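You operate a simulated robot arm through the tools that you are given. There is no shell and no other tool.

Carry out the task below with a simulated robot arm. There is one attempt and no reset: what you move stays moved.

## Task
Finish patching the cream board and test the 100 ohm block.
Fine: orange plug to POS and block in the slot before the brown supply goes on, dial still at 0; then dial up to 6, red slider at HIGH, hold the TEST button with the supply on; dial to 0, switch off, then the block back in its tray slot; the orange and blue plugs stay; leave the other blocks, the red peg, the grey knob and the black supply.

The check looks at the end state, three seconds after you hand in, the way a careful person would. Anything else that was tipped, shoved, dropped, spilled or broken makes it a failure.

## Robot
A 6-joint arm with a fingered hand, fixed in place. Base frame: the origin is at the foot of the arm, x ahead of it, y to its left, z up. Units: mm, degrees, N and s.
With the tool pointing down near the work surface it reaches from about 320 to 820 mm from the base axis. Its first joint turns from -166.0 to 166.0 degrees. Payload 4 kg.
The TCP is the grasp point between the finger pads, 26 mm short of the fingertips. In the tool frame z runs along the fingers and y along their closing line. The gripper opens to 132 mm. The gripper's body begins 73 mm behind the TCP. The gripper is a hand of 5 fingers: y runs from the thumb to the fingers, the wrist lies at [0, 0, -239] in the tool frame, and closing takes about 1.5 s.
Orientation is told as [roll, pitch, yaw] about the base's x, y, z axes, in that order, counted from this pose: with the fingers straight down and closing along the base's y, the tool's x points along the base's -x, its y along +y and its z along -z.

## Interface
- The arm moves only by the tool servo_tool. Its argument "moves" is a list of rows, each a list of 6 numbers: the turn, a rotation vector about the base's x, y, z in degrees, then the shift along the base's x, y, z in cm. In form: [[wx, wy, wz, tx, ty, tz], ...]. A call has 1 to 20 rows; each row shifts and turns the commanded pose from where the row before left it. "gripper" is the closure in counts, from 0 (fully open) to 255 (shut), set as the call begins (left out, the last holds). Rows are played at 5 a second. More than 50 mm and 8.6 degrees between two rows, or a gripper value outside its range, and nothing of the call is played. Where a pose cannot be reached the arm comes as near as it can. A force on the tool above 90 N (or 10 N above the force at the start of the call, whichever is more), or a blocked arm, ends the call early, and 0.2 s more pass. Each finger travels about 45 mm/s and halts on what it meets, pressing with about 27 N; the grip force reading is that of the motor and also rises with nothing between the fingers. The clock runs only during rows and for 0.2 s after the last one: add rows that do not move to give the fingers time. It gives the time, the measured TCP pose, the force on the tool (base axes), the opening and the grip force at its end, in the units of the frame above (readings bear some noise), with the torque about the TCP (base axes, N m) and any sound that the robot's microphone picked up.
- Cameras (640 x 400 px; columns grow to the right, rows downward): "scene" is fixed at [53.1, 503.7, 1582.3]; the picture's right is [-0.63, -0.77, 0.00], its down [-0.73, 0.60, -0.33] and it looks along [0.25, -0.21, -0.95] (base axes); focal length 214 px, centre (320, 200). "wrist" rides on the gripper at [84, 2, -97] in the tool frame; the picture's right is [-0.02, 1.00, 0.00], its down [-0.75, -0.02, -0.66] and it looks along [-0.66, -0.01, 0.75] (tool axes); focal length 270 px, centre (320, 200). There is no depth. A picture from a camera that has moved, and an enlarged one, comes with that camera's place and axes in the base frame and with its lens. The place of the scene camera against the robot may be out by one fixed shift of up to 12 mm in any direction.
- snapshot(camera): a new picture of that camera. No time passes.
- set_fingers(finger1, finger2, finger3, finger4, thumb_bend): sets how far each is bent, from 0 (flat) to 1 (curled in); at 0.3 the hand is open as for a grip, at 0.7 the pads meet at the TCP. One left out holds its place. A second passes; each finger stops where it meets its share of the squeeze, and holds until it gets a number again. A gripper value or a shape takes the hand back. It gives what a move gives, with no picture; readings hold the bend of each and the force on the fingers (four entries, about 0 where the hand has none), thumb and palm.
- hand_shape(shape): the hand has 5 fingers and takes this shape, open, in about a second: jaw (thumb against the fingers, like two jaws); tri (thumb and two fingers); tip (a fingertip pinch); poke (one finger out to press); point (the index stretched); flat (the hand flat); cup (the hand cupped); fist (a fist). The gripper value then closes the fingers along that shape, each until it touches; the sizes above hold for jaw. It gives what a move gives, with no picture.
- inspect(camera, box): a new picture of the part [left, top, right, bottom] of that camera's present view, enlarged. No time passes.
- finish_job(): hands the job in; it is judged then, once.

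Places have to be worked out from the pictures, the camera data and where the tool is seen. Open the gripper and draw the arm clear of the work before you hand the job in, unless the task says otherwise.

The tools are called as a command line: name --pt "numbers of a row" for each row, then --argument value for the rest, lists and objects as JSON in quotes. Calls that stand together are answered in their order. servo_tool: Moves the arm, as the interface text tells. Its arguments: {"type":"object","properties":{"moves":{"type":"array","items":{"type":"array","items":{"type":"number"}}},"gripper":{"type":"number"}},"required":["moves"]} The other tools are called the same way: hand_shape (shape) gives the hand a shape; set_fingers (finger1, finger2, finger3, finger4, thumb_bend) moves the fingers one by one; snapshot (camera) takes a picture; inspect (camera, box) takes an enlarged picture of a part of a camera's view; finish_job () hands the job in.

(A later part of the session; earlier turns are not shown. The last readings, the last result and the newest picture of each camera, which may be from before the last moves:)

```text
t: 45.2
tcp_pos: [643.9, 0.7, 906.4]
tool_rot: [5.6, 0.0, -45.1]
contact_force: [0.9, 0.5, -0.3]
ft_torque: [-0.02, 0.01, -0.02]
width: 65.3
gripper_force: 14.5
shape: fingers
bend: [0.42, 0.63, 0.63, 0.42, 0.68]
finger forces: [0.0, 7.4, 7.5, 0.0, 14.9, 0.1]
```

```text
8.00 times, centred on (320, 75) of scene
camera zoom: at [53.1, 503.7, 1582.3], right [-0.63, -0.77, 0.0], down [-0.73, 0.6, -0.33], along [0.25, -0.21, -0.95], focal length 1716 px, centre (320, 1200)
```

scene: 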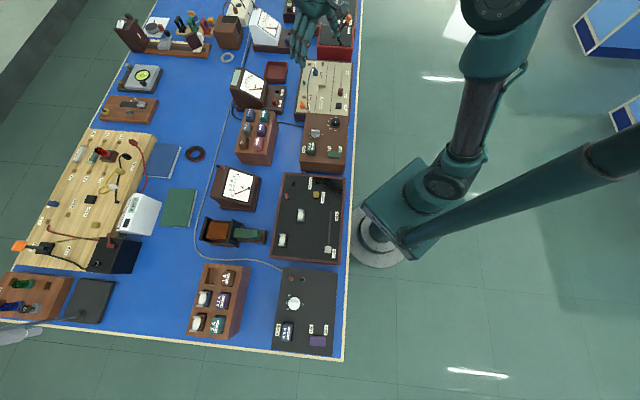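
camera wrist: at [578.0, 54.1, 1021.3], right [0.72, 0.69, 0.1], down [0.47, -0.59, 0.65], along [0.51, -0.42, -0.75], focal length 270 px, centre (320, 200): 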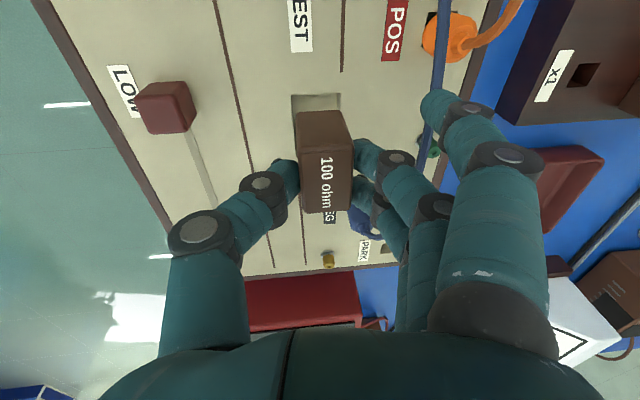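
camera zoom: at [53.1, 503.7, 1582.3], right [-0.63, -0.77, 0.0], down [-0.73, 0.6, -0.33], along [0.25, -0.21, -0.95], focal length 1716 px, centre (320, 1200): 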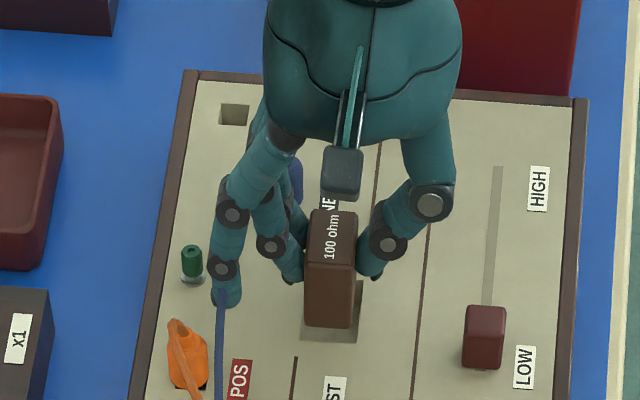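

The cross-slot alignment is good; lengthwise the block is about 2 mm too near, so I'll shift it by that and insert in small steps.

servo_tool --pt "0 0 0 0.14 -0.14 -0.2" --pt "0 0 0 0 0 -0.3" --pt "0 0 0 0 0 -0.3" --pt "0 0 0 0 0 -0.3" --pt "0 0 0 0 0 0"

inspect --camera "wrist" --box '[220, 60, 460, 210]'

inspect --camera "scene" --box '[280, 50, 360, 100]'

```text
t: 46.4
tcp_pos: [644.7, -0.6, 896.0]
tool_rot: [5.6, 0.0, -45.1]
contact_force: [0.1, 0.2, -0.4]
ft_torque: [0.01, -0.01, 0.01]
width: 65.3
gripper_force: 15.4
shape: fingers
bend: [0.42, 0.63, 0.63, 0.42, 0.68]
finger forces: [0.0, 7.4, 7.5, 0.1, 14.9, 0.0]
```

```text
2.67 times, centred on (340, 135) of wrist
camera zoom: at [579.4, 53.2, 992.9], right [0.72, 0.69, 0.1], down [0.48, -0.59, 0.65], along [0.51, -0.42, -0.75], focal length 721 px, centre (267, 373)
```

zoom: 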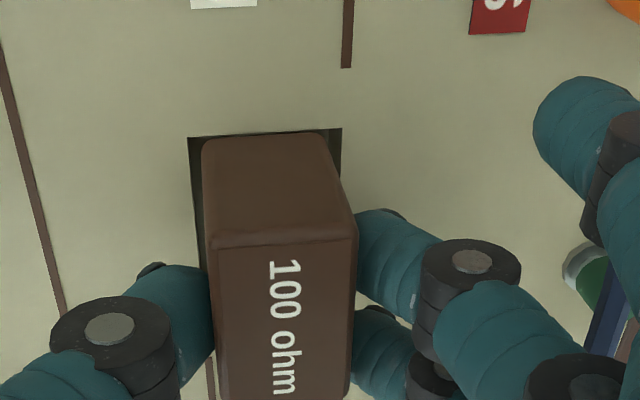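

```text
8.00 times, centred on (320, 75) of scene
camera zoom: at [53.1, 503.7, 1582.3], right [-0.63, -0.77, 0.0], down [-0.73, 0.6, -0.33], along [0.25, -0.21, -0.95], focal length 1716 px, centre (320, 1200)
```

zoom: 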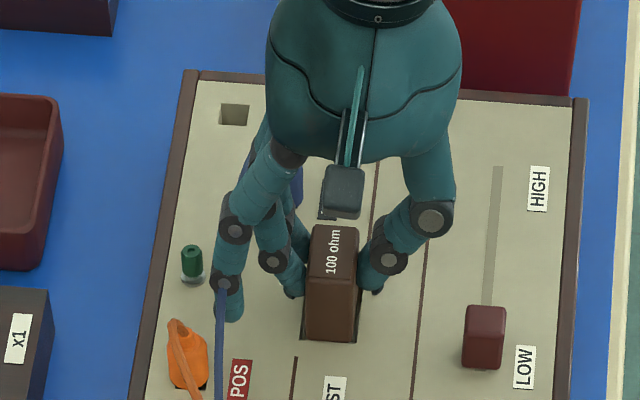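

The block's lower end is entering the slot cleanly. I'll keep inserting.

servo_tool --pt "0 0 0 0 0 -0.3" --pt "0 0 0 0 0 -0.3" --pt "0 0 0 0 0 -0.2" --pt "0 0 0 0 0 0"

inspect --camera "wrist" --box '[220, 60, 460, 210]'

inspect --camera "scene" --box '[280, 50, 360, 100]'

```text
t: 47.4
tcp_pos: [645.3, -1.3, 886.4]
tool_rot: [5.6, -0.1, -45.1]
contact_force: [-0.8, 0.2, 0.1]
ft_torque: [-0.01, -0.03, 0.01]
width: 65.0
gripper_force: 14.8
shape: fingers
bend: [0.42, 0.63, 0.63, 0.42, 0.68]
finger forces: [0.0, 7.3, 7.5, 0.0, 14.9, 0.0]
```

```text
2.67 times, centred on (340, 135) of wrist
camera zoom: at [580.2, 53.2, 984.4], right [0.72, 0.69, 0.1], down [0.48, -0.59, 0.65], along [0.51, -0.42, -0.75], focal length 721 px, centre (267, 373)
```

zoom: 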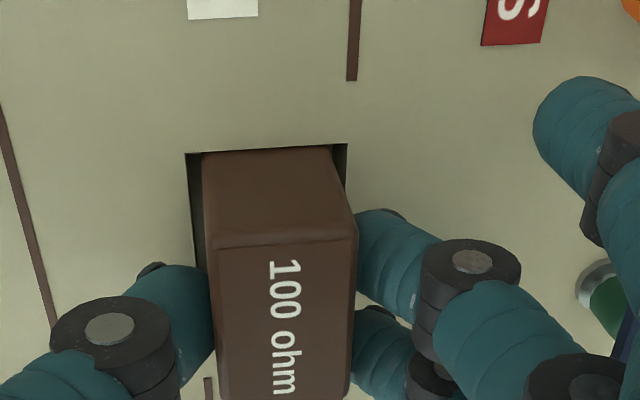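

```text
8.00 times, centred on (320, 75) of scene
camera zoom: at [53.1, 503.7, 1582.3], right [-0.63, -0.77, 0.0], down [-0.73, 0.6, -0.33], along [0.25, -0.21, -0.95], focal length 1716 px, centre (320, 1200)
```

zoom: 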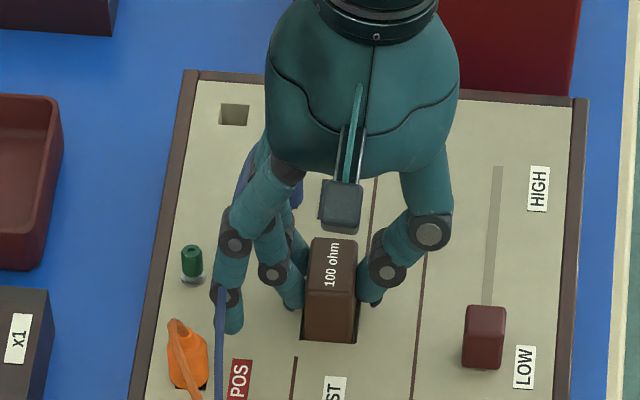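

Insertion continues without force. I'll go on in 1 mm steps until it touches bottom.

servo_tool --pt "0 0 0 0 0 -0.1" --pt "0 0 0 0 0 -0.1" --pt "0 0 0 0 0 -0.1" --pt "0 0 0 0 0 0"

inspect --camera "wrist" --box '[220, 100, 380, 210]'

```text
t: 48.4
tcp_pos: [645.2, -1.8, 883.6]
tool_rot: [5.7, 0.0, -45.2]
contact_force: [0.2, 0.3, -0.4]
ft_torque: [0.01, 0.01, 0.01]
width: 65.2
gripper_force: 14.9
shape: fingers
bend: [0.42, 0.63, 0.63, 0.42, 0.68]
finger forces: [0.0, 7.4, 7.6, 0.1, 14.9, 0.1]
```

```text
3.64 times, centred on (300, 155) of wrist
camera zoom: at [580.3, 53.2, 982.2], right [0.72, 0.69, 0.1], down [0.48, -0.59, 0.65], along [0.51, -0.42, -0.75], focal length 983 px, centre (393, 364)
```

zoom: 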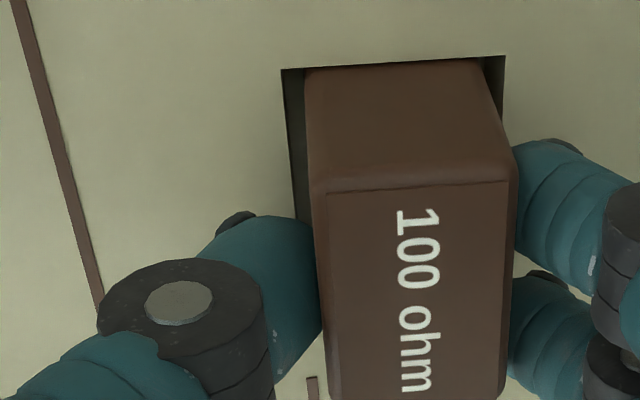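

Still no contact, so I'll keep going down gently.

servo_tool --pt "0 0 0 0 0 -0.1" --pt "0 0 0 0 0 -0.1" --pt "0 0 0 0 0 -0.1" --pt "0 0 0 0 0 0"

inspect --camera "wrist" --box '[220, 100, 380, 210]'

inspect --camera "scene" --box '[280, 50, 360, 100]'

```text
t: 49.4
tcp_pos: [645.5, -0.7, 883.2]
tool_rot: [5.6, 0.0, -45.0]
contact_force: [0.5, 0.3, 0.4]
ft_torque: [-0.01, 0.01, 0.01]
width: 65.3
gripper_force: 14.6
shape: fingers
bend: [0.42, 0.63, 0.63, 0.42, 0.68]
finger forces: [0.1, 7.4, 7.5, 0.1, 14.9, 0.0]
```

```text
3.64 times, centred on (300, 155) of wrist
camera zoom: at [580.2, 52.9, 979.1], right [0.72, 0.69, 0.1], down [0.48, -0.59, 0.65], along [0.51, -0.42, -0.75], focal length 983 px, centre (393, 364)
```

zoom: 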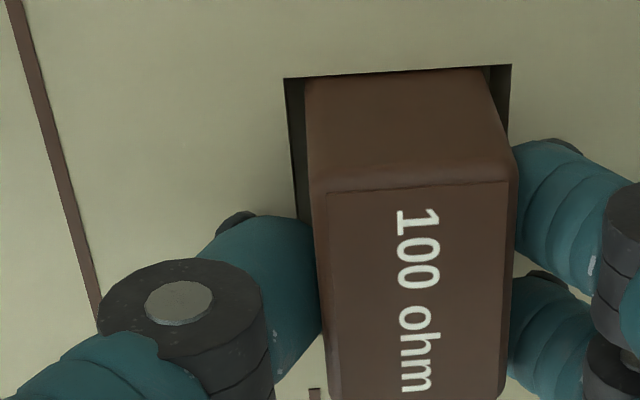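

```text
8.00 times, centred on (320, 75) of scene
camera zoom: at [53.1, 503.7, 1582.3], right [-0.63, -0.77, 0.0], down [-0.73, 0.6, -0.33], along [0.25, -0.21, -0.95], focal length 1716 px, centre (320, 1200)
```

zoom: 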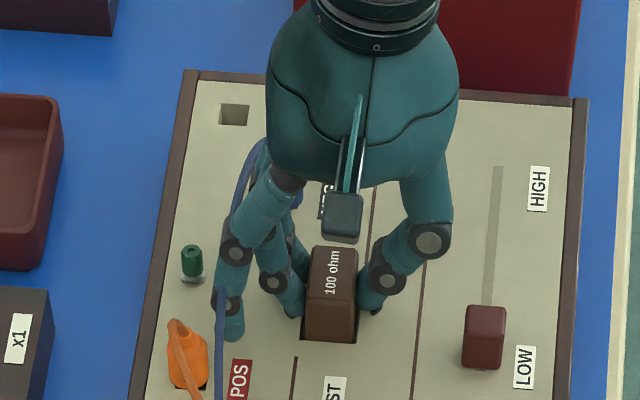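

servo_tool --pt "0 0 0 0 0 -0.1" --pt "0 0 0 0 0 -0.1" --pt "0 0 0 0 0 -0.1" --pt "0 0 0 0 0 0"

inspect --camera "wrist" --box '[220, 100, 380, 210]'

```text
t: 50.4
tcp_pos: [646.6, -3.0, 880.9]
tool_rot: [5.7, -0.2, -45.1]
contact_force: [-6.8, 0.9, 21.2]
ft_torque: [-0.14, 0.37, -0.06]
width: 65.3
gripper_force: 24.8
shape: fingers
bend: [0.42, 0.63, 0.63, 0.42, 0.69]
finger forces: [0.0, 8.5, 8.3, 0.1, 32.9, 0.0]
```

```text
3.64 times, centred on (300, 155) of wrist
camera zoom: at [580.5, 52.8, 977.2], right [0.72, 0.69, 0.1], down [0.47, -0.59, 0.65], along [0.51, -0.42, -0.75], focal length 983 px, centre (393, 364)
```

zoom: 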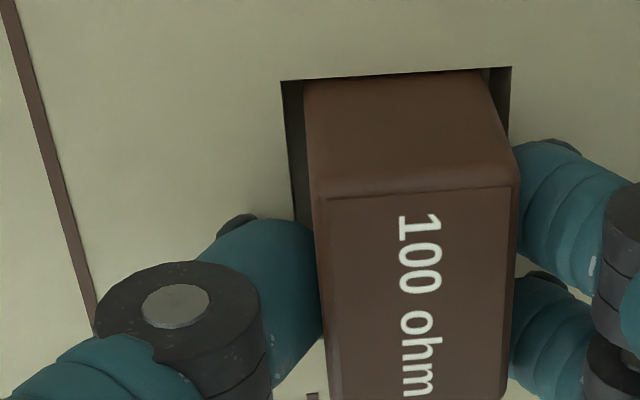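

A 21 N reaction, mostly on the thumb, means the thumb tip is touching the board or the block has bottomed. I'll ease up 1.5 mm and open the fingers.

servo_tool --pt "0 0 0 0 0 0.1" --pt "0 0 0 0 0 0.05" --pt "0 0 0 0 0 0"

set_fingers --finger2 0.55 --finger3 0.55 --thumb_bend 0.6

inspect --camera "wrist" --box '[220, 80, 420, 210]'

inspect --camera "scene" --box '[280, 50, 360, 100]'

```text
t: 51.2
tcp_pos: [645.9, -1.3, 880.4]
tool_rot: [5.7, 0.0, -45.1]
contact_force: [-2.0, -2.2, 15.2]
ft_torque: [-0.15, 0.12, 0.04]
width: 65.2
gripper_force: 21.1
shape: fingers
bend: [0.42, 0.63, 0.63, 0.42, 0.69]
finger forces: [0.0, 8.4, 8.0, 0.0, 26.7, 0.1]
```

```text
t: 52.2
tcp_pos: [646.6, -1.9, 882.5]
tool_rot: [5.6, -0.1, -45.2]
contact_force: [-3.7, -4.4, 38.3]
ft_torque: [-0.59, 0.61, -0.01]
width: 65.6
gripper_force: 18.8
shape: fingers
bend: [0.42, 0.55, 0.55, 0.42, 0.65]
finger forces: [0.0, 0.1, 0.0, 0.0, 38.4, 0.1]
```

```text
3.08 times, centred on (320, 145) of wrist
camera zoom: at [580.4, 52.9, 978.3], right [0.72, 0.69, 0.1], down [0.47, -0.59, 0.65], along [0.51, -0.42, -0.75], focal length 832 px, centre (320, 369)
```

zoom: 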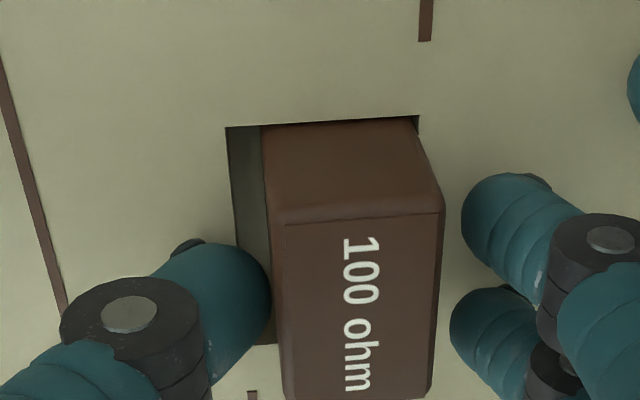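

```text
8.00 times, centred on (320, 75) of scene
camera zoom: at [53.1, 503.7, 1582.3], right [-0.63, -0.77, 0.0], down [-0.73, 0.6, -0.33], along [0.25, -0.21, -0.95], focal length 1716 px, centre (320, 1200)
```

zoom: 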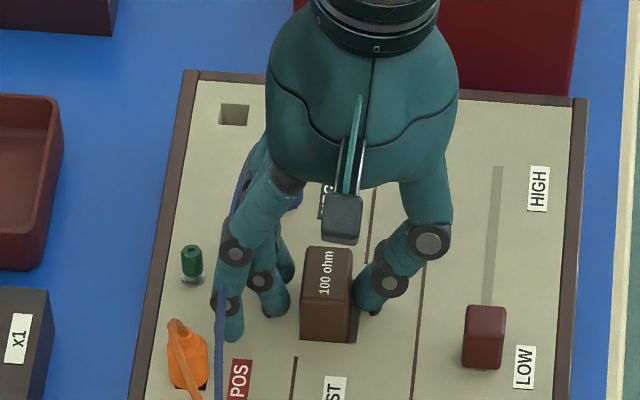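

The block is free in the slot and the thumb is pressing on the board, so I'll lift straight up.

servo_tool --pt "0 0 0 0 0 0.5" --pt "0 0 0 0 0 1.0" --pt "0 0 0 0 0 2.0" --pt "0 0 0 0 0 2.5" --pt "0 0 0 0 0 3.0" --pt "0 0 0 0 0 3.0" --pt "-1.95 1.95 0 0 0 0" --pt "-1.95 1.95 0 0 0 0" --pt "0 0 0 0 0 0"

snapshot --camera "wrist"

inspect --camera "wrist" --box '[220, 60, 420, 200]'

inspect --camera "scene" --box '[280, 50, 360, 100]'

```text
t: 54.2
tcp_pos: [645.3, -1.2, 1000.8]
tool_rot: [0.1, 0.0, -45.1]
contact_force: [0.1, 0.2, -0.1]
ft_torque: [0.0, 0.04, -0.02]
width: 71.7
gripper_force: 0.1
shape: fingers
bend: [0.42, 0.55, 0.55, 0.42, 0.6]
finger forces: [0.0, 0.1, 0.0, 0.1, 0.1, 0.0]
```

```text
taken
camera wrist: at [586.5, 59.6, 1097.7], right [0.72, 0.69, 0.0], down [0.52, -0.54, 0.66], along [0.46, -0.47, -0.75], focal length 270 px, centre (320, 200)
```

wrist: 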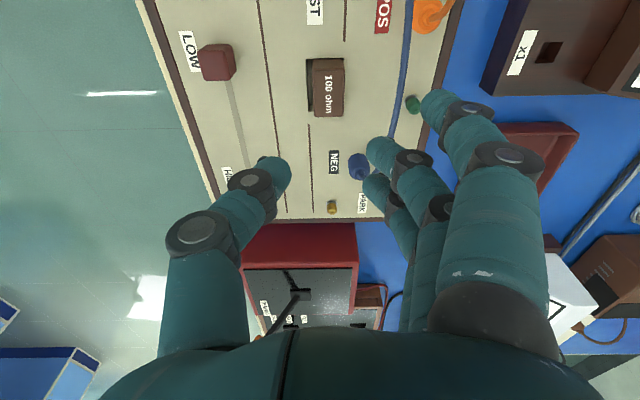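

```text
2.86 times, centred on (320, 130) of wrist
camera zoom: at [586.5, 59.6, 1097.7], right [0.72, 0.69, 0.0], down [0.52, -0.54, 0.66], along [0.46, -0.47, -0.75], focal length 772 px, centre (320, 400)
```

zoom: 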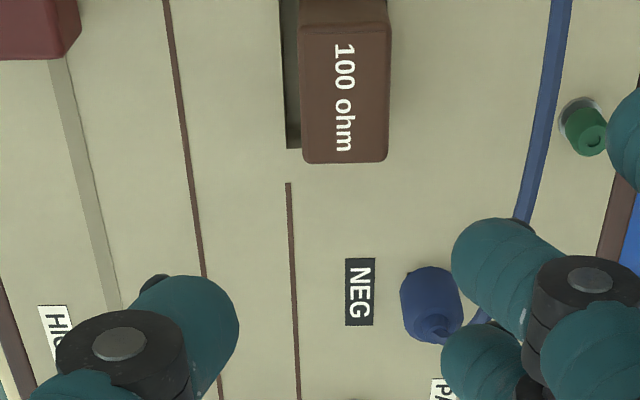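

```text
8.00 times, centred on (320, 75) of scene
camera zoom: at [53.1, 503.7, 1582.3], right [-0.63, -0.77, 0.0], down [-0.73, 0.6, -0.33], along [0.25, -0.21, -0.95], focal length 1716 px, centre (320, 1200)
```

zoom: 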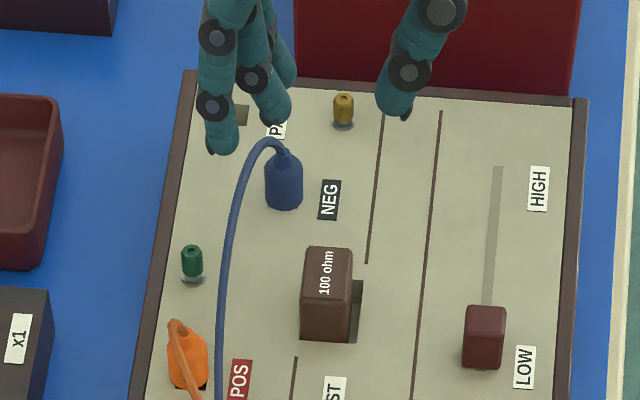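

The block sits in the slot and all three patch items look right. Now I'll move over to the brown supply to look at its ON/OFF rocker.

servo_tool --pt "0 0 0 -3.5 2.4 0" --pt "0 0 0 -3.5 2.4 0" --pt "0 0 0 -3.5 2.4 0" --pt "0 0 0 -3.5 2.4 0" --pt "0 0 0 -3.5 2.4 0" --pt "0 0 0 -3.5 2.4 0" --pt "0 0 0 -3.5 2.4 0" --pt "0 0 0 -3.5 2.4 0" --pt "0 0 0 0 0 0"

snapshot --camera "wrist"

inspect --camera "scene" --box '[300, 100, 380, 180]'

```text
t: 56.2
tcp_pos: [365.4, 188.8, 999.5]
tool_rot: [0.1, 0.0, -45.1]
contact_force: [-0.7, 0.4, 0.1]
ft_torque: [0.01, 0.0, 0.0]
width: 71.9
gripper_force: 0.1
shape: fingers
bend: [0.42, 0.55, 0.55, 0.42, 0.6]
finger forces: [0.0, 0.1, 0.0, 0.0, 0.0, 0.1]
```

```text
taken
camera wrist: at [306.7, 250.0, 1097.5], right [0.72, 0.69, 0.0], down [0.52, -0.55, 0.66], along [0.46, -0.47, -0.75], focal length 270 px, centre (320, 200)
```

wrist: 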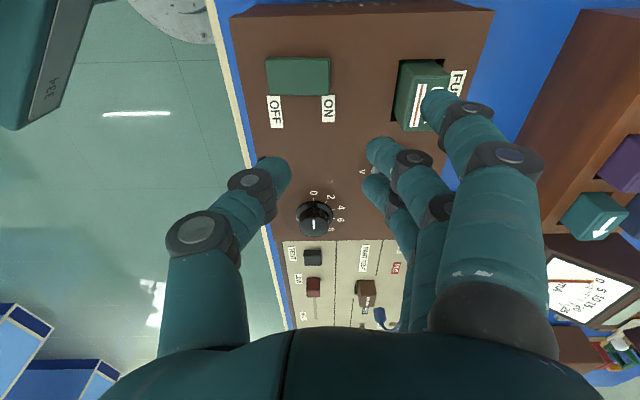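

```text
5.00 times, centred on (340, 140) of scene
camera zoom: at [53.1, 503.7, 1582.3], right [-0.63, -0.77, 0.0], down [-0.73, 0.6, -0.33], along [0.25, -0.21, -0.95], focal length 1072 px, centre (220, 500)
```

zoom: 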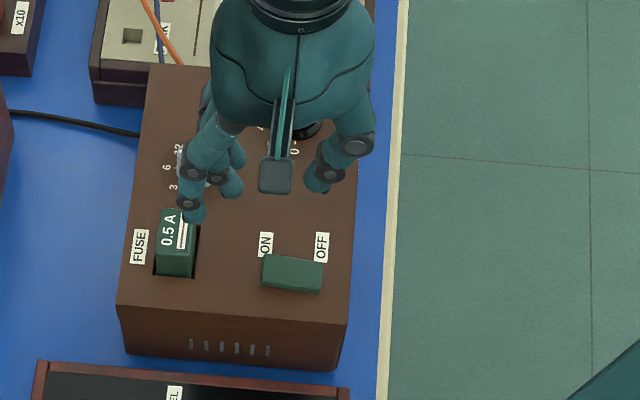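

inspect --camera "wrist" --box '[220, 30, 380, 130]'

inspect --camera "scene" --box '[340, 140, 380, 165]'

inspect --camera "wrist" --box '[270, 160, 390, 240]'

```text
4.00 times, centred on (300, 80) of wrist
camera zoom: at [306.7, 250.0, 1097.5], right [0.72, 0.69, 0.0], down [0.52, -0.55, 0.66], along [0.46, -0.47, -0.75], focal length 1081 px, centre (400, 680)
```

zoom: 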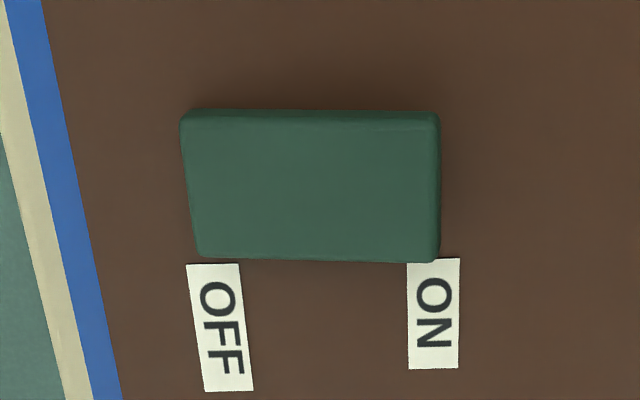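

```text
16.00 times, centred on (360, 152) of scene
camera zoom: at [53.1, 503.7, 1582.3], right [-0.63, -0.77, 0.0], down [-0.73, 0.6, -0.33], along [0.25, -0.21, -0.95], focal length 3432 px, centre (-320, 960)
```

zoom: 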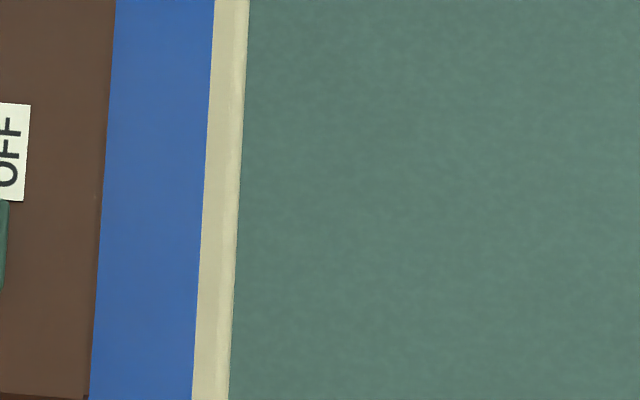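

```text
5.00 times, centred on (330, 200) of wrist
camera zoom: at [306.7, 250.0, 1097.5], right [0.72, 0.69, 0.0], down [0.52, -0.55, 0.66], along [0.46, -0.47, -0.75], focal length 1351 px, centre (270, 200)
```

zoom: 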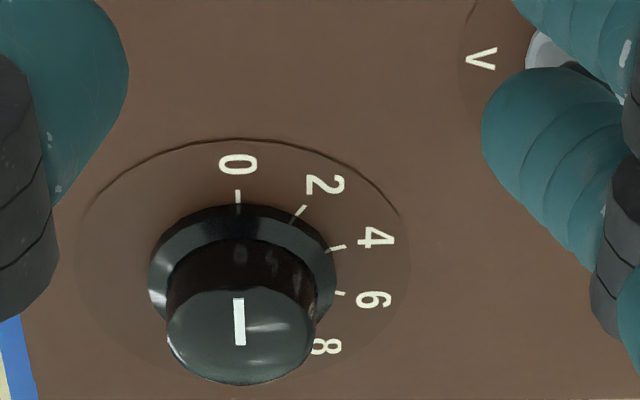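

The dial pointer is on 0, each 2 units is about 36°, so 6 is ~108° clockwise; the dial is at about (443, 100) with the supply top at z≈890. The rocker's centre is near (338, 196) with ON at its outer (+y) end. I'll switch to the poke shape and see where its fingertip is.

hand_shape --shape "poke"

snapshot --camera "wrist"

inspect --camera "scene" --box '[300, 100, 380, 180]'

```text
t: 57.1
tcp_pos: [366.2, 188.7, 1001.9]
tool_rot: [0.1, -0.1, -45.0]
contact_force: [-1.0, -0.2, -0.6]
ft_torque: [0.0, -0.01, 0.01]
width: 0.0
gripper_force: 0.0
shape: poke
bend: [1.0, 1.0, 1.0, 1.0, 0.47]
finger forces: [0.0, 0.0, 0.1, 0.1, 0.1, 0.1]
```

```text
taken
camera wrist: at [307.1, 249.9, 1097.5], right [0.72, 0.69, 0.0], down [0.52, -0.54, 0.66], along [0.46, -0.47, -0.75], focal length 270 px, centre (320, 200)
```

wrist: 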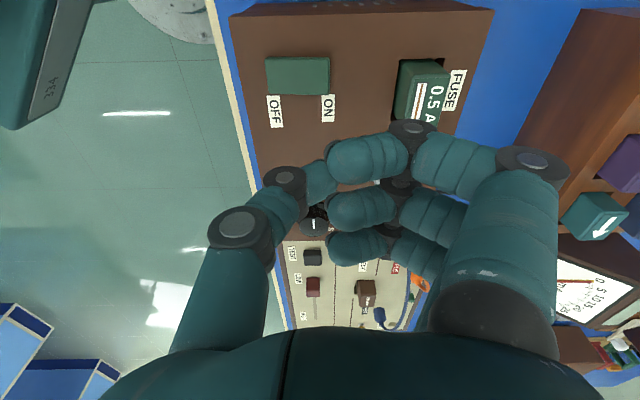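

```text
5.00 times, centred on (340, 140) of scene
camera zoom: at [53.1, 503.7, 1582.3], right [-0.63, -0.77, 0.0], down [-0.73, 0.6, -0.33], along [0.25, -0.21, -0.95], focal length 1072 px, centre (220, 500)
```

zoom: 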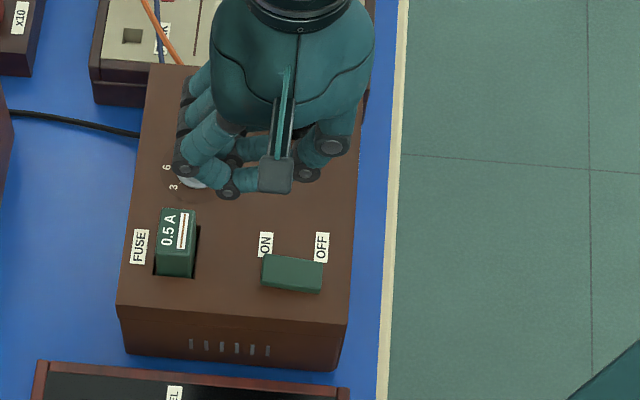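

In "poke" only the thumb sticks out, by about 20 mm. I'll check "point" too, as a stretched index finger may give more clearance.

hand_shape --shape "point"

snapshot --camera "wrist"

inspect --camera "scene" --box '[300, 100, 380, 180]'

```text
t: 58.0
tcp_pos: [365.6, 188.1, 1000.6]
tool_rot: [0.0, 0.0, -45.2]
contact_force: [0.0, -0.1, 0.4]
ft_torque: [-0.01, 0.0, 0.02]
width: 126.2
gripper_force: 0.0
shape: point
bend: [0.28, 1.0, 1.0, 1.0, 0.55]
finger forces: [0.0, 0.0, 0.0, 0.1, 0.1, 0.1]
```

```text
taken
camera wrist: at [307.1, 249.9, 1097.5], right [0.72, 0.69, 0.0], down [0.52, -0.54, 0.66], along [0.46, -0.47, -0.75], focal length 270 px, centre (320, 200)
```

wrist: 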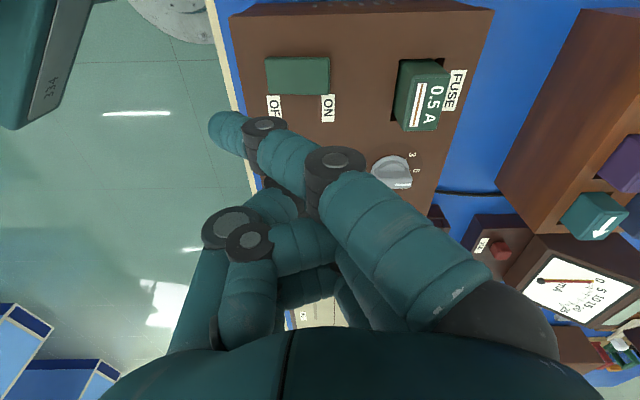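

```text
5.00 times, centred on (340, 140) of scene
camera zoom: at [53.1, 503.7, 1582.3], right [-0.63, -0.77, 0.0], down [-0.73, 0.6, -0.33], along [0.25, -0.21, -0.95], focal length 1072 px, centre (220, 500)
```

zoom: 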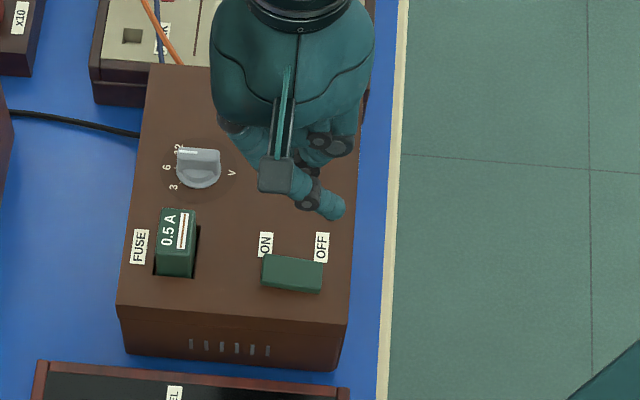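

The fingers may still be moving; I'll wait briefly and look again.

servo_tool --pt "0 0 0 0 0 0" --pt "0 0 0 0 0 0" --pt "0 0 0 0 0 0"

snapshot --camera "wrist"

```text
t: 58.8
tcp_pos: [367.2, 190.2, 1000.8]
tool_rot: [0.1, 0.0, -45.0]
contact_force: [0.0, -0.7, 0.2]
ft_torque: [0.0, 0.0, 0.01]
width: 126.1
gripper_force: 0.1
shape: point
bend: [0.28, 1.0, 1.0, 1.0, 0.55]
finger forces: [0.0, 0.1, 0.0, 0.0, 0.0, 0.0]
```

```text
taken
camera wrist: at [307.1, 249.9, 1097.5], right [0.72, 0.69, 0.0], down [0.52, -0.54, 0.66], along [0.46, -0.47, -0.75], focal length 270 px, centre (320, 200)
```

wrist: 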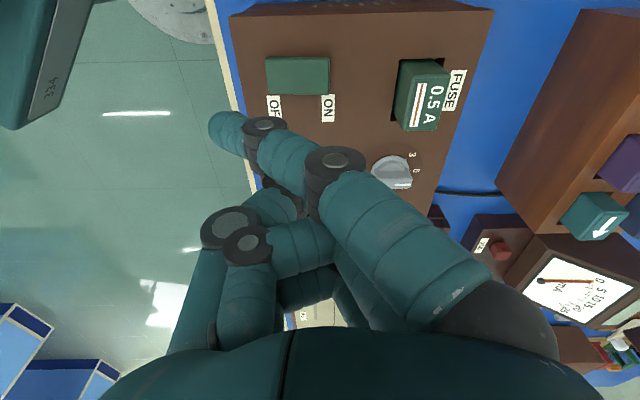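

"point" swings the index sideways across the hand, which is no use for pressing down. I'll make a closed pinch (thumb + fingers 2, 3 meeting on the tool axis) with fingers 1 and 4 curled, and press with that.

hand_shape --shape "tip"

servo_tool --pt "0 0 0 0 0 0" --pt "0 0 0 0 0 0" --pt "0 0 0 0 0 0" --pt "0 0 0 0 0 0" --pt "0 0 0 0 0 0" --pt "0 0 0 0 0 0" --pt "0 0 0 0 0 0" --pt "0 0 0 0 0 0" --gripper 255

set_fingers --finger1 1.0 --finger4 1.0

snapshot --camera "wrist"

inspect --camera "scene" --box '[300, 100, 380, 180]'

```text
t: 59.7
tcp_pos: [367.3, 189.1, 1001.4]
tool_rot: [0.1, 0.0, -45.0]
contact_force: [0.6, 0.1, -1.2]
ft_torque: [-0.04, -0.01, 0.0]
width: 131.9
gripper_force: 0.0
shape: tip
bend: [0.0, 0.3, 0.3, 0.0, 0.3]
finger forces: [0.1, 0.1, 0.0, 0.0, 0.1, 0.0]
```

```text
t: 61.5
tcp_pos: [366.5, 190.4, 1001.1]
tool_rot: [0.1, 0.1, -45.2]
contact_force: [-0.4, 0.5, 1.1]
ft_torque: [-0.02, 0.0, -0.02]
width: 0.0
gripper_force: 14.6
shape: tip
bend: [0.03, 0.63, 0.63, 0.03, 0.66]
finger forces: [0.0, 0.1, 0.0, 0.0, 0.0, 0.1]
```

```text
t: 62.5
tcp_pos: [365.9, 188.9, 999.8]
tool_rot: [0.0, 0.0, -45.1]
contact_force: [-0.2, 0.5, -0.1]
ft_torque: [0.0, -0.02, 0.01]
width: 45.7
gripper_force: 0.1
shape: fingers
bend: [1.0, 0.63, 0.63, 1.0, 0.67]
finger forces: [0.0, 0.0, 0.1, 0.0, 0.0, 0.0]
```

```text
taken
camera wrist: at [307.1, 249.9, 1097.5], right [0.72, 0.69, 0.0], down [0.52, -0.54, 0.66], along [0.46, -0.47, -0.75], focal length 270 px, centre (320, 200)
```

wrist: 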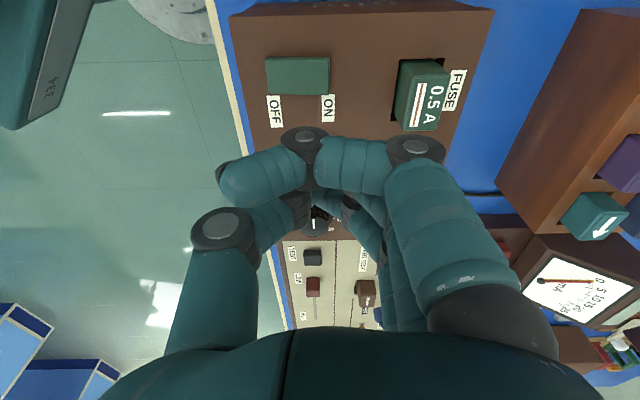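

```text
5.00 times, centred on (340, 140) of scene
camera zoom: at [53.1, 503.7, 1582.3], right [-0.63, -0.77, 0.0], down [-0.73, 0.6, -0.33], along [0.25, -0.21, -0.95], focal length 1072 px, centre (220, 500)
```

zoom: 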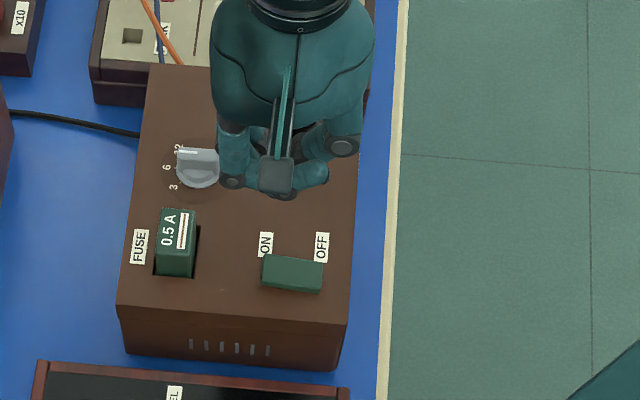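

The pinch is closed on the tool axis. I'll move over the ON end of the rocker, about (348, 206), and come down to just above it.

servo_tool --pt "0 0 0 -1.8 1.65 0" --pt "0 0 0 0 0 -2.0" --pt "0 0 0 0 0 -2.0" --pt "0 0 0 0 0 -2.0" --pt "0 0 0 0 0 0"

snapshot --camera "wrist"

inspect --camera "scene" --box '[310, 120, 370, 180]'

```text
t: 63.7
tcp_pos: [348.8, 206.8, 941.7]
tool_rot: [0.0, 0.0, -45.1]
contact_force: [0.1, 0.0, 0.4]
ft_torque: [0.01, 0.02, 0.04]
width: 45.9
gripper_force: 0.1
shape: fingers
bend: [1.0, 0.63, 0.63, 1.0, 0.67]
finger forces: [0.0, 0.1, 0.1, 0.0, 0.0, 0.0]
```

```text
taken
camera wrist: at [289.5, 267.2, 1038.2], right [0.72, 0.69, 0.0], down [0.52, -0.54, 0.66], along [0.46, -0.47, -0.75], focal length 270 px, centre (320, 200)
```

wrist: 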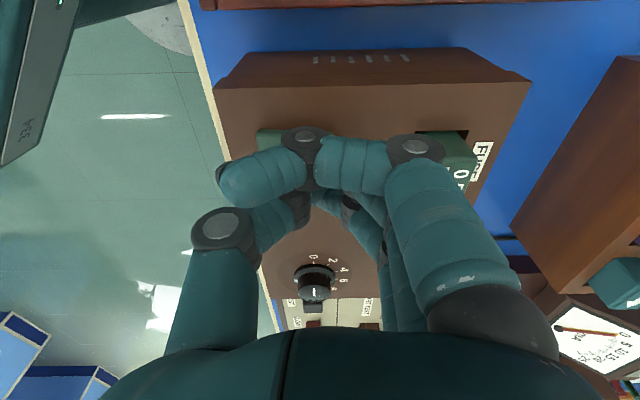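

```text
6.67 times, centred on (340, 150) of scene
camera zoom: at [53.1, 503.7, 1582.3], right [-0.63, -0.77, 0.0], down [-0.73, 0.6, -0.33], along [0.25, -0.21, -0.95], focal length 1430 px, centre (187, 533)
```

zoom: 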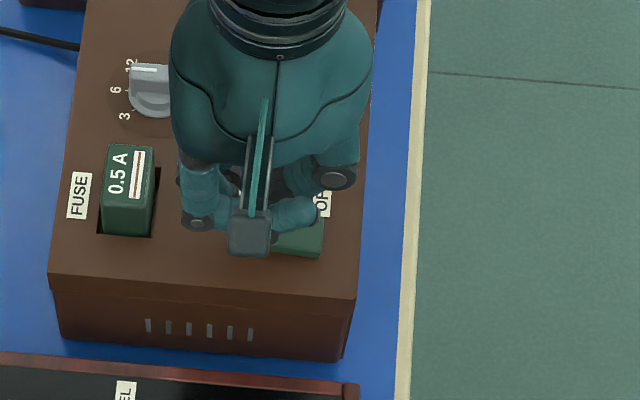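

Clear of the fuse. I'll descend towards the rocker in small steps, watching for contact and listening for a click.

servo_tool --pt "0 0 0 0 0 -0.5" --pt "0 0 0 0 0 -0.3" --pt "0 0 0 0 0 -0.3" --pt "0 0 0 0 0 0"

inspect --camera "scene" --box '[310, 120, 370, 180]'

```text
t: 64.7
tcp_pos: [348.4, 207.6, 929.0]
tool_rot: [0.2, 0.0, -45.1]
contact_force: [-0.7, 0.0, -0.2]
ft_torque: [-0.03, 0.0, -0.02]
width: 45.6
gripper_force: 0.1
shape: fingers
bend: [1.0, 0.63, 0.63, 1.0, 0.67]
finger forces: [0.0, 0.0, 0.0, 0.0, 0.0, 0.1]
```

```text
6.67 times, centred on (340, 150) of scene
camera zoom: at [53.1, 503.7, 1582.3], right [-0.63, -0.77, 0.0], down [-0.73, 0.6, -0.33], along [0.25, -0.21, -0.95], focal length 1430 px, centre (187, 533)
```

zoom: 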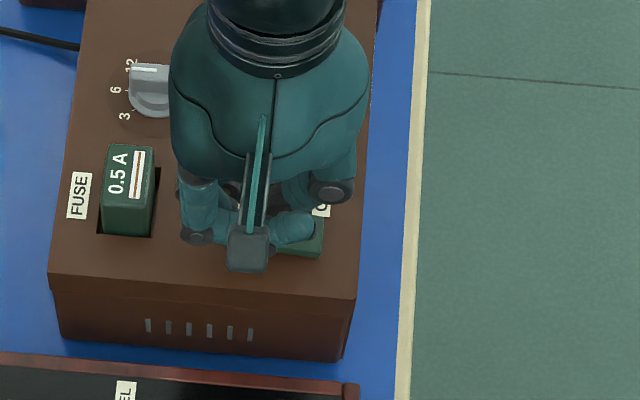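

servo_tool --pt "0 0 0 0 0 -0.2" --pt "0 0 0 0 0 -0.2" --pt "0 0 0 0 0 -0.2" --pt "0 0 0 0 0 0"

```text
t: 65.7
tcp_pos: [348.5, 207.3, 924.9]
tool_rot: [0.3, 0.0, -44.9]
contact_force: [-4.1, 0.7, 43.1]
ft_torque: [-0.03, 0.18, -0.02]
width: 45.2
gripper_force: 22.4
shape: fingers
bend: [1.0, 0.65, 0.65, 1.0, 0.69]
finger forces: [0.1, 0.0, 0.0, 0.0, 44.7, 0.0]
```

43 N on the thumb but no click heard, so I probably pressed too close to the pivot, as the thumb tip sits on the inner side. I'll lift and look.

servo_tool --pt "0 0 0 0 0 1.0" --pt "0 0 0 0 0 3.0" --pt "0 0 0 0 0 3.0" --pt "0 0 0 1.7 -1.7 0" --pt "0 0 0 0 0 0"

snapshot --camera "wrist"

inspect --camera "wrist" --box '[220, 30, 380, 130]'

inspect --camera "scene" --box '[310, 120, 370, 180]'

```text
t: 66.9
tcp_pos: [363.8, 189.8, 994.2]
tool_rot: [0.1, 0.0, -45.1]
contact_force: [0.6, 0.2, -0.1]
ft_torque: [0.0, 0.0, -0.01]
width: 45.4
gripper_force: 0.1
shape: fingers
bend: [1.0, 0.64, 0.64, 1.0, 0.67]
finger forces: [0.0, 0.0, 0.0, 0.1, 0.0, 0.0]
```

```text
taken
camera wrist: at [306.0, 251.7, 1091.0], right [0.72, 0.69, 0.0], down [0.52, -0.54, 0.66], along [0.46, -0.47, -0.75], focal length 270 px, centre (320, 200)
```

wrist: 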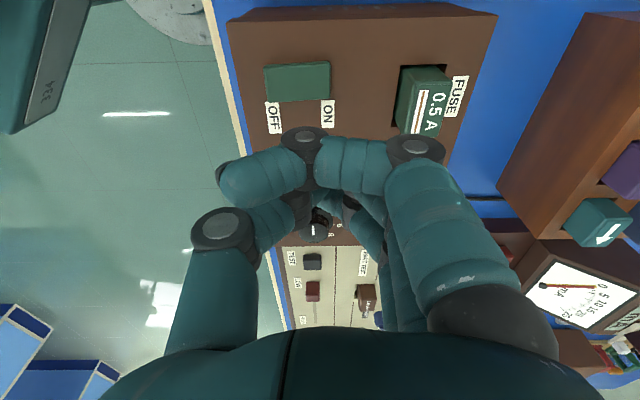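

```text
4.00 times, centred on (300, 80) of wrist
camera zoom: at [306.0, 251.7, 1091.0], right [0.72, 0.69, 0.0], down [0.52, -0.54, 0.66], along [0.46, -0.47, -0.75], focal length 1081 px, centre (400, 680)
```

zoom: 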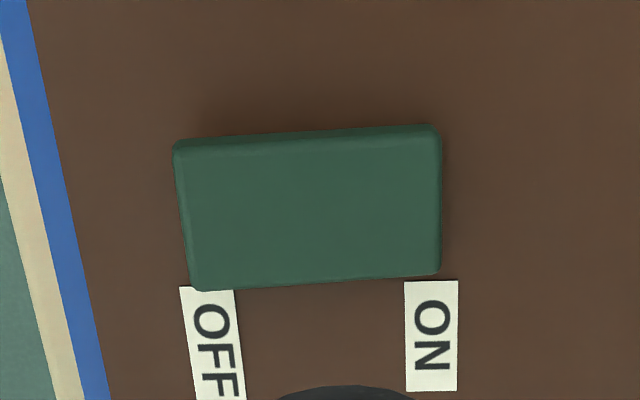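

```text
6.67 times, centred on (340, 150) of scene
camera zoom: at [53.1, 503.7, 1582.3], right [-0.63, -0.77, 0.0], down [-0.73, 0.6, -0.33], along [0.25, -0.21, -0.95], focal length 1430 px, centre (187, 533)
```

zoom: 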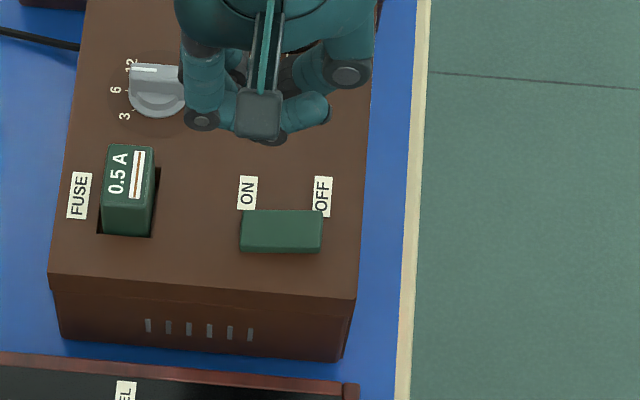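

The rocker now tilts the other way, with the ON end down, so the supply is on. Next is the dial: I'll go above it at yaw about +54°, so the 108° turn runs through the wrist's mid-range.

servo_tool --pt "0 0 8.25 0.65 -0.75 0" --pt "0 0 8.25 0.65 -0.75 0" --pt "0 0 8.25 0.65 -0.75 0" --pt "0 0 8.25 0.65 -0.75 0" --pt "0 0 8.25 0.65 -0.75 0" --pt "0 0 8.25 0.65 -0.75 0" --pt "0 0 8.25 0.65 -0.75 0" --pt "0 0 8.25 0.65 -0.75 0" --pt "0 0 8.25 0.65 -0.75 0" --pt "0 0 8.25 0.65 -0.75 0" --pt "0 0 8.25 0.65 -0.75 0" --pt "0 0 8.25 0.75 -0.75 0" --pt "0 0 0 0 0 0"

set_fingers --finger1 0.3 --finger2 0.54 --finger3 0.54 --finger4 0.3 --thumb_bend 0.55

snapshot --camera "wrist"

inspect --camera "wrist" --box '[220, 70, 420, 195]'

inspect --camera "scene" --box '[300, 80, 380, 180]'

```text
t: 69.7
tcp_pos: [444.0, 100.6, 994.2]
tool_rot: [0.2, 0.0, 54.0]
contact_force: [0.7, 0.3, 0.9]
ft_torque: [0.0, -0.01, 0.0]
width: 45.6
gripper_force: 0.0
shape: fingers
bend: [1.0, 0.64, 0.64, 1.0, 0.67]
finger forces: [0.0, 0.0, 0.0, 0.0, 0.1, 0.0]
```

```text
t: 70.7
tcp_pos: [444.6, 100.1, 994.1]
tool_rot: [0.2, -0.1, 53.9]
contact_force: [-0.1, 0.4, -0.1]
ft_torque: [-0.02, -0.01, 0.02]
width: 98.0
gripper_force: 0.0
shape: fingers
bend: [0.3, 0.54, 0.54, 0.3, 0.55]
finger forces: [0.0, 0.0, 0.0, 0.1, 0.0, 0.0]
```

```text
taken
camera wrist: at [392.1, 33.1, 1091.3], right [-0.8, 0.61, 0.0], down [0.46, 0.6, 0.66], along [0.4, 0.52, -0.75], focal length 270 px, centre (320, 200)
```

wrist: 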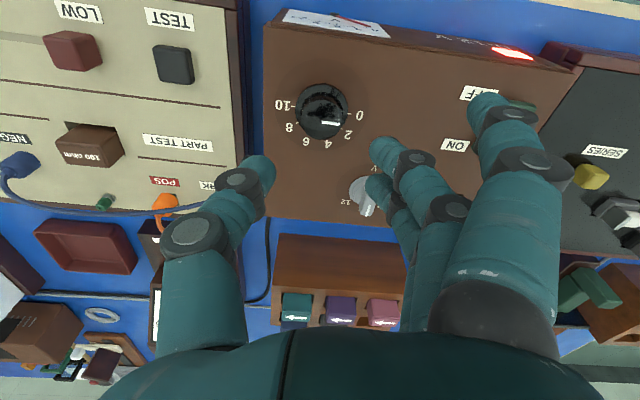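

```text
3.20 times, centred on (320, 132) of wrist
camera zoom: at [392.1, 33.1, 1091.3], right [-0.8, 0.61, 0.0], down [0.46, 0.6, 0.66], along [0.4, 0.52, -0.75], focal length 865 px, centre (320, 416)
```

zoom: 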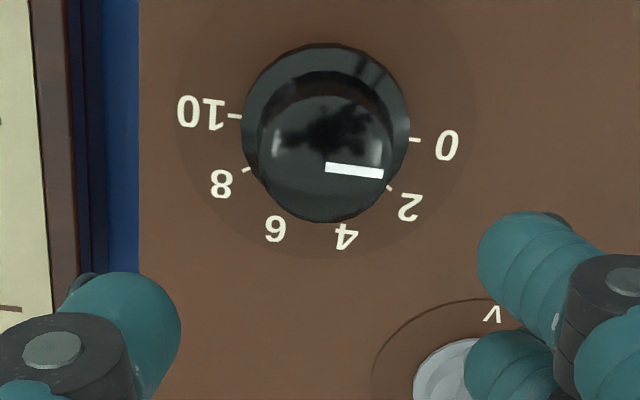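

```text
4.00 times, centred on (340, 130) of scene
camera zoom: at [53.1, 503.7, 1582.3], right [-0.63, -0.77, 0.0], down [-0.73, 0.6, -0.33], along [0.25, -0.21, -0.95], focal length 858 px, centre (240, 480)
```

zoom: 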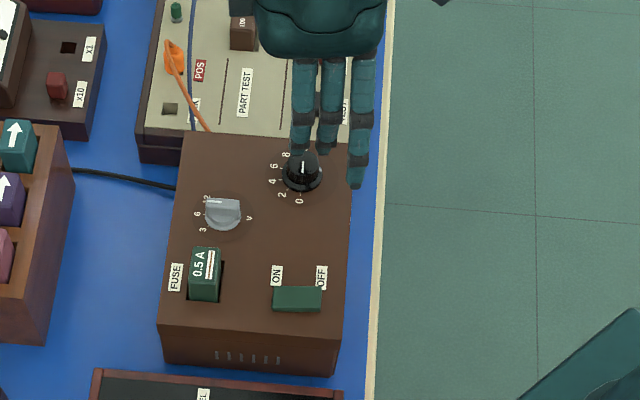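

A red lamp is lit on the supply now. The dial axis refines to (442.2, 101.5), cap top z≈912, radius ~14.5 mm. I'll curl the idle fingers, centre, and go down around the cap.

set_fingers --finger1 1.0 --finger4 1.0

servo_tool --pt "0 0 0 -0.2 0.12 -1.5" --pt "0 0 0 0 0 -1.5" --pt "0 0 0 0 0 -1.5" --pt "0 0 0 0 0 -0.5" --pt "0 0 0 0 0 0"

snapshot --camera "wrist"

inspect --camera "scene" --box '[300, 80, 380, 180]'

```text
t: 71.7
tcp_pos: [443.3, 99.6, 993.6]
tool_rot: [0.1, -0.1, 53.8]
contact_force: [-0.1, 0.1, 0.4]
ft_torque: [0.01, 0.01, -0.03]
width: 49.8
gripper_force: 0.1
shape: fingers
bend: [1.0, 0.54, 0.54, 1.0, 0.55]
finger forces: [0.1, 0.0, 0.0, 0.1, 0.0, 0.0]
```

```text
t: 72.9
tcp_pos: [441.4, 101.0, 944.5]
tool_rot: [0.0, 0.0, 53.8]
contact_force: [0.9, 0.0, -0.2]
ft_torque: [0.0, 0.01, -0.02]
width: 49.8
gripper_force: 0.0
shape: fingers
bend: [1.0, 0.54, 0.54, 1.0, 0.55]
finger forces: [0.0, 0.1, 0.0, 0.0, 0.1, 0.0]
```

```text
taken
camera wrist: at [390.4, 34.1, 1041.2], right [-0.8, 0.61, 0.0], down [0.46, 0.6, 0.66], along [0.4, 0.52, -0.75], focal length 270 px, centre (320, 200)
```

wrist: 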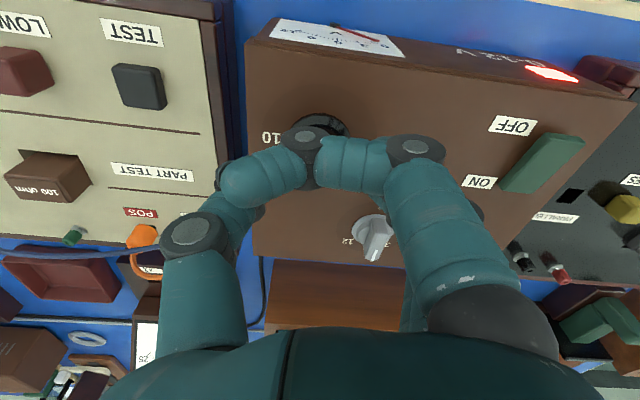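

```text
4.00 times, centred on (340, 130) of scene
camera zoom: at [53.1, 503.7, 1582.3], right [-0.63, -0.77, 0.0], down [-0.73, 0.6, -0.33], along [0.25, -0.21, -0.95], focal length 858 px, centre (240, 480)
```

zoom: 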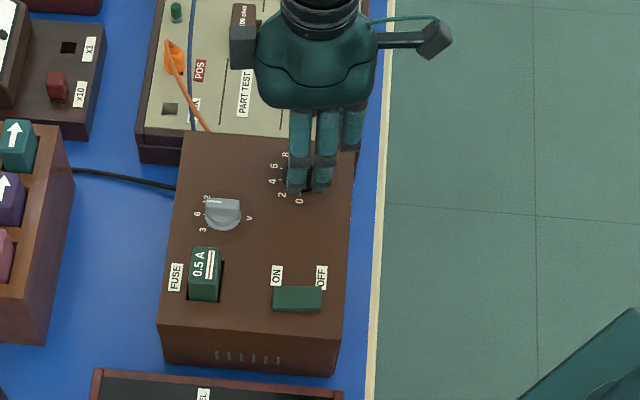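

Lamp lit, rocker with the ON end down. I'll descend the remaining 13 mm and check for contact before closing.

servo_tool --pt "0 0 0 0 0 -0.5" --pt "0 0 0 0 0 -0.4" --pt "0 0 0 0 0 -0.4" --pt "0 0 0 0 0 0"

set_fingers --finger2 0.75 --finger3 0.75 --thumb_bend 0.75

snapshot --camera "wrist"

inspect --camera "scene" --box '[310, 90, 370, 140]'

```text
t: 73.9
tcp_pos: [442.9, 101.9, 931.9]
tool_rot: [0.1, 0.0, 53.9]
contact_force: [-0.1, 0.3, 0.6]
ft_torque: [0.01, -0.01, 0.05]
width: 49.8
gripper_force: 0.0
shape: fingers
bend: [1.0, 0.54, 0.54, 1.0, 0.55]
finger forces: [0.1, 0.1, 0.0, 0.0, 0.0, 0.0]
```

```text
t: 74.9
tcp_pos: [441.6, 102.4, 930.0]
tool_rot: [0.1, 0.0, 53.9]
contact_force: [4.5, -3.0, -10.8]
ft_torque: [-0.02, -0.03, 0.01]
width: 46.3
gripper_force: 15.8
shape: fingers
bend: [1.0, 0.65, 0.66, 1.0, 0.65]
finger forces: [0.0, 6.7, 6.6, 0.1, 17.7, 0.1]
```

```text
taken
camera wrist: at [390.7, 34.6, 1027.6], right [-0.8, 0.61, 0.0], down [0.46, 0.6, 0.66], along [0.4, 0.52, -0.75], focal length 270 px, centre (320, 200)
```

wrist: 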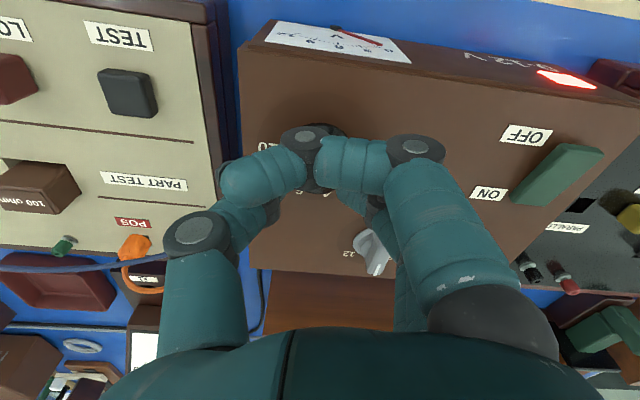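

```text
8.00 times, centred on (340, 115) of scene
camera zoom: at [53.1, 503.7, 1582.3], right [-0.63, -0.77, 0.0], down [-0.73, 0.6, -0.33], along [0.25, -0.21, -0.95], focal length 1716 px, centre (160, 880)
```

zoom: 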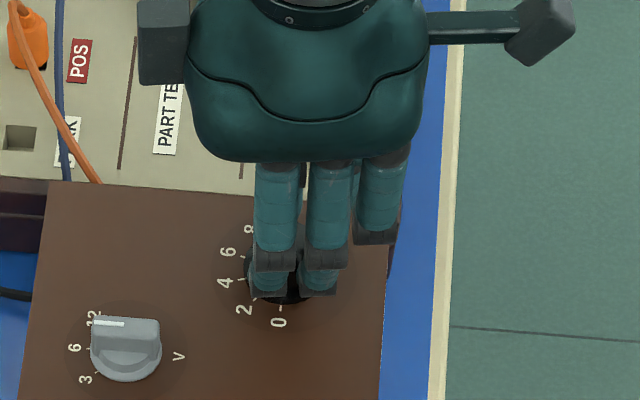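

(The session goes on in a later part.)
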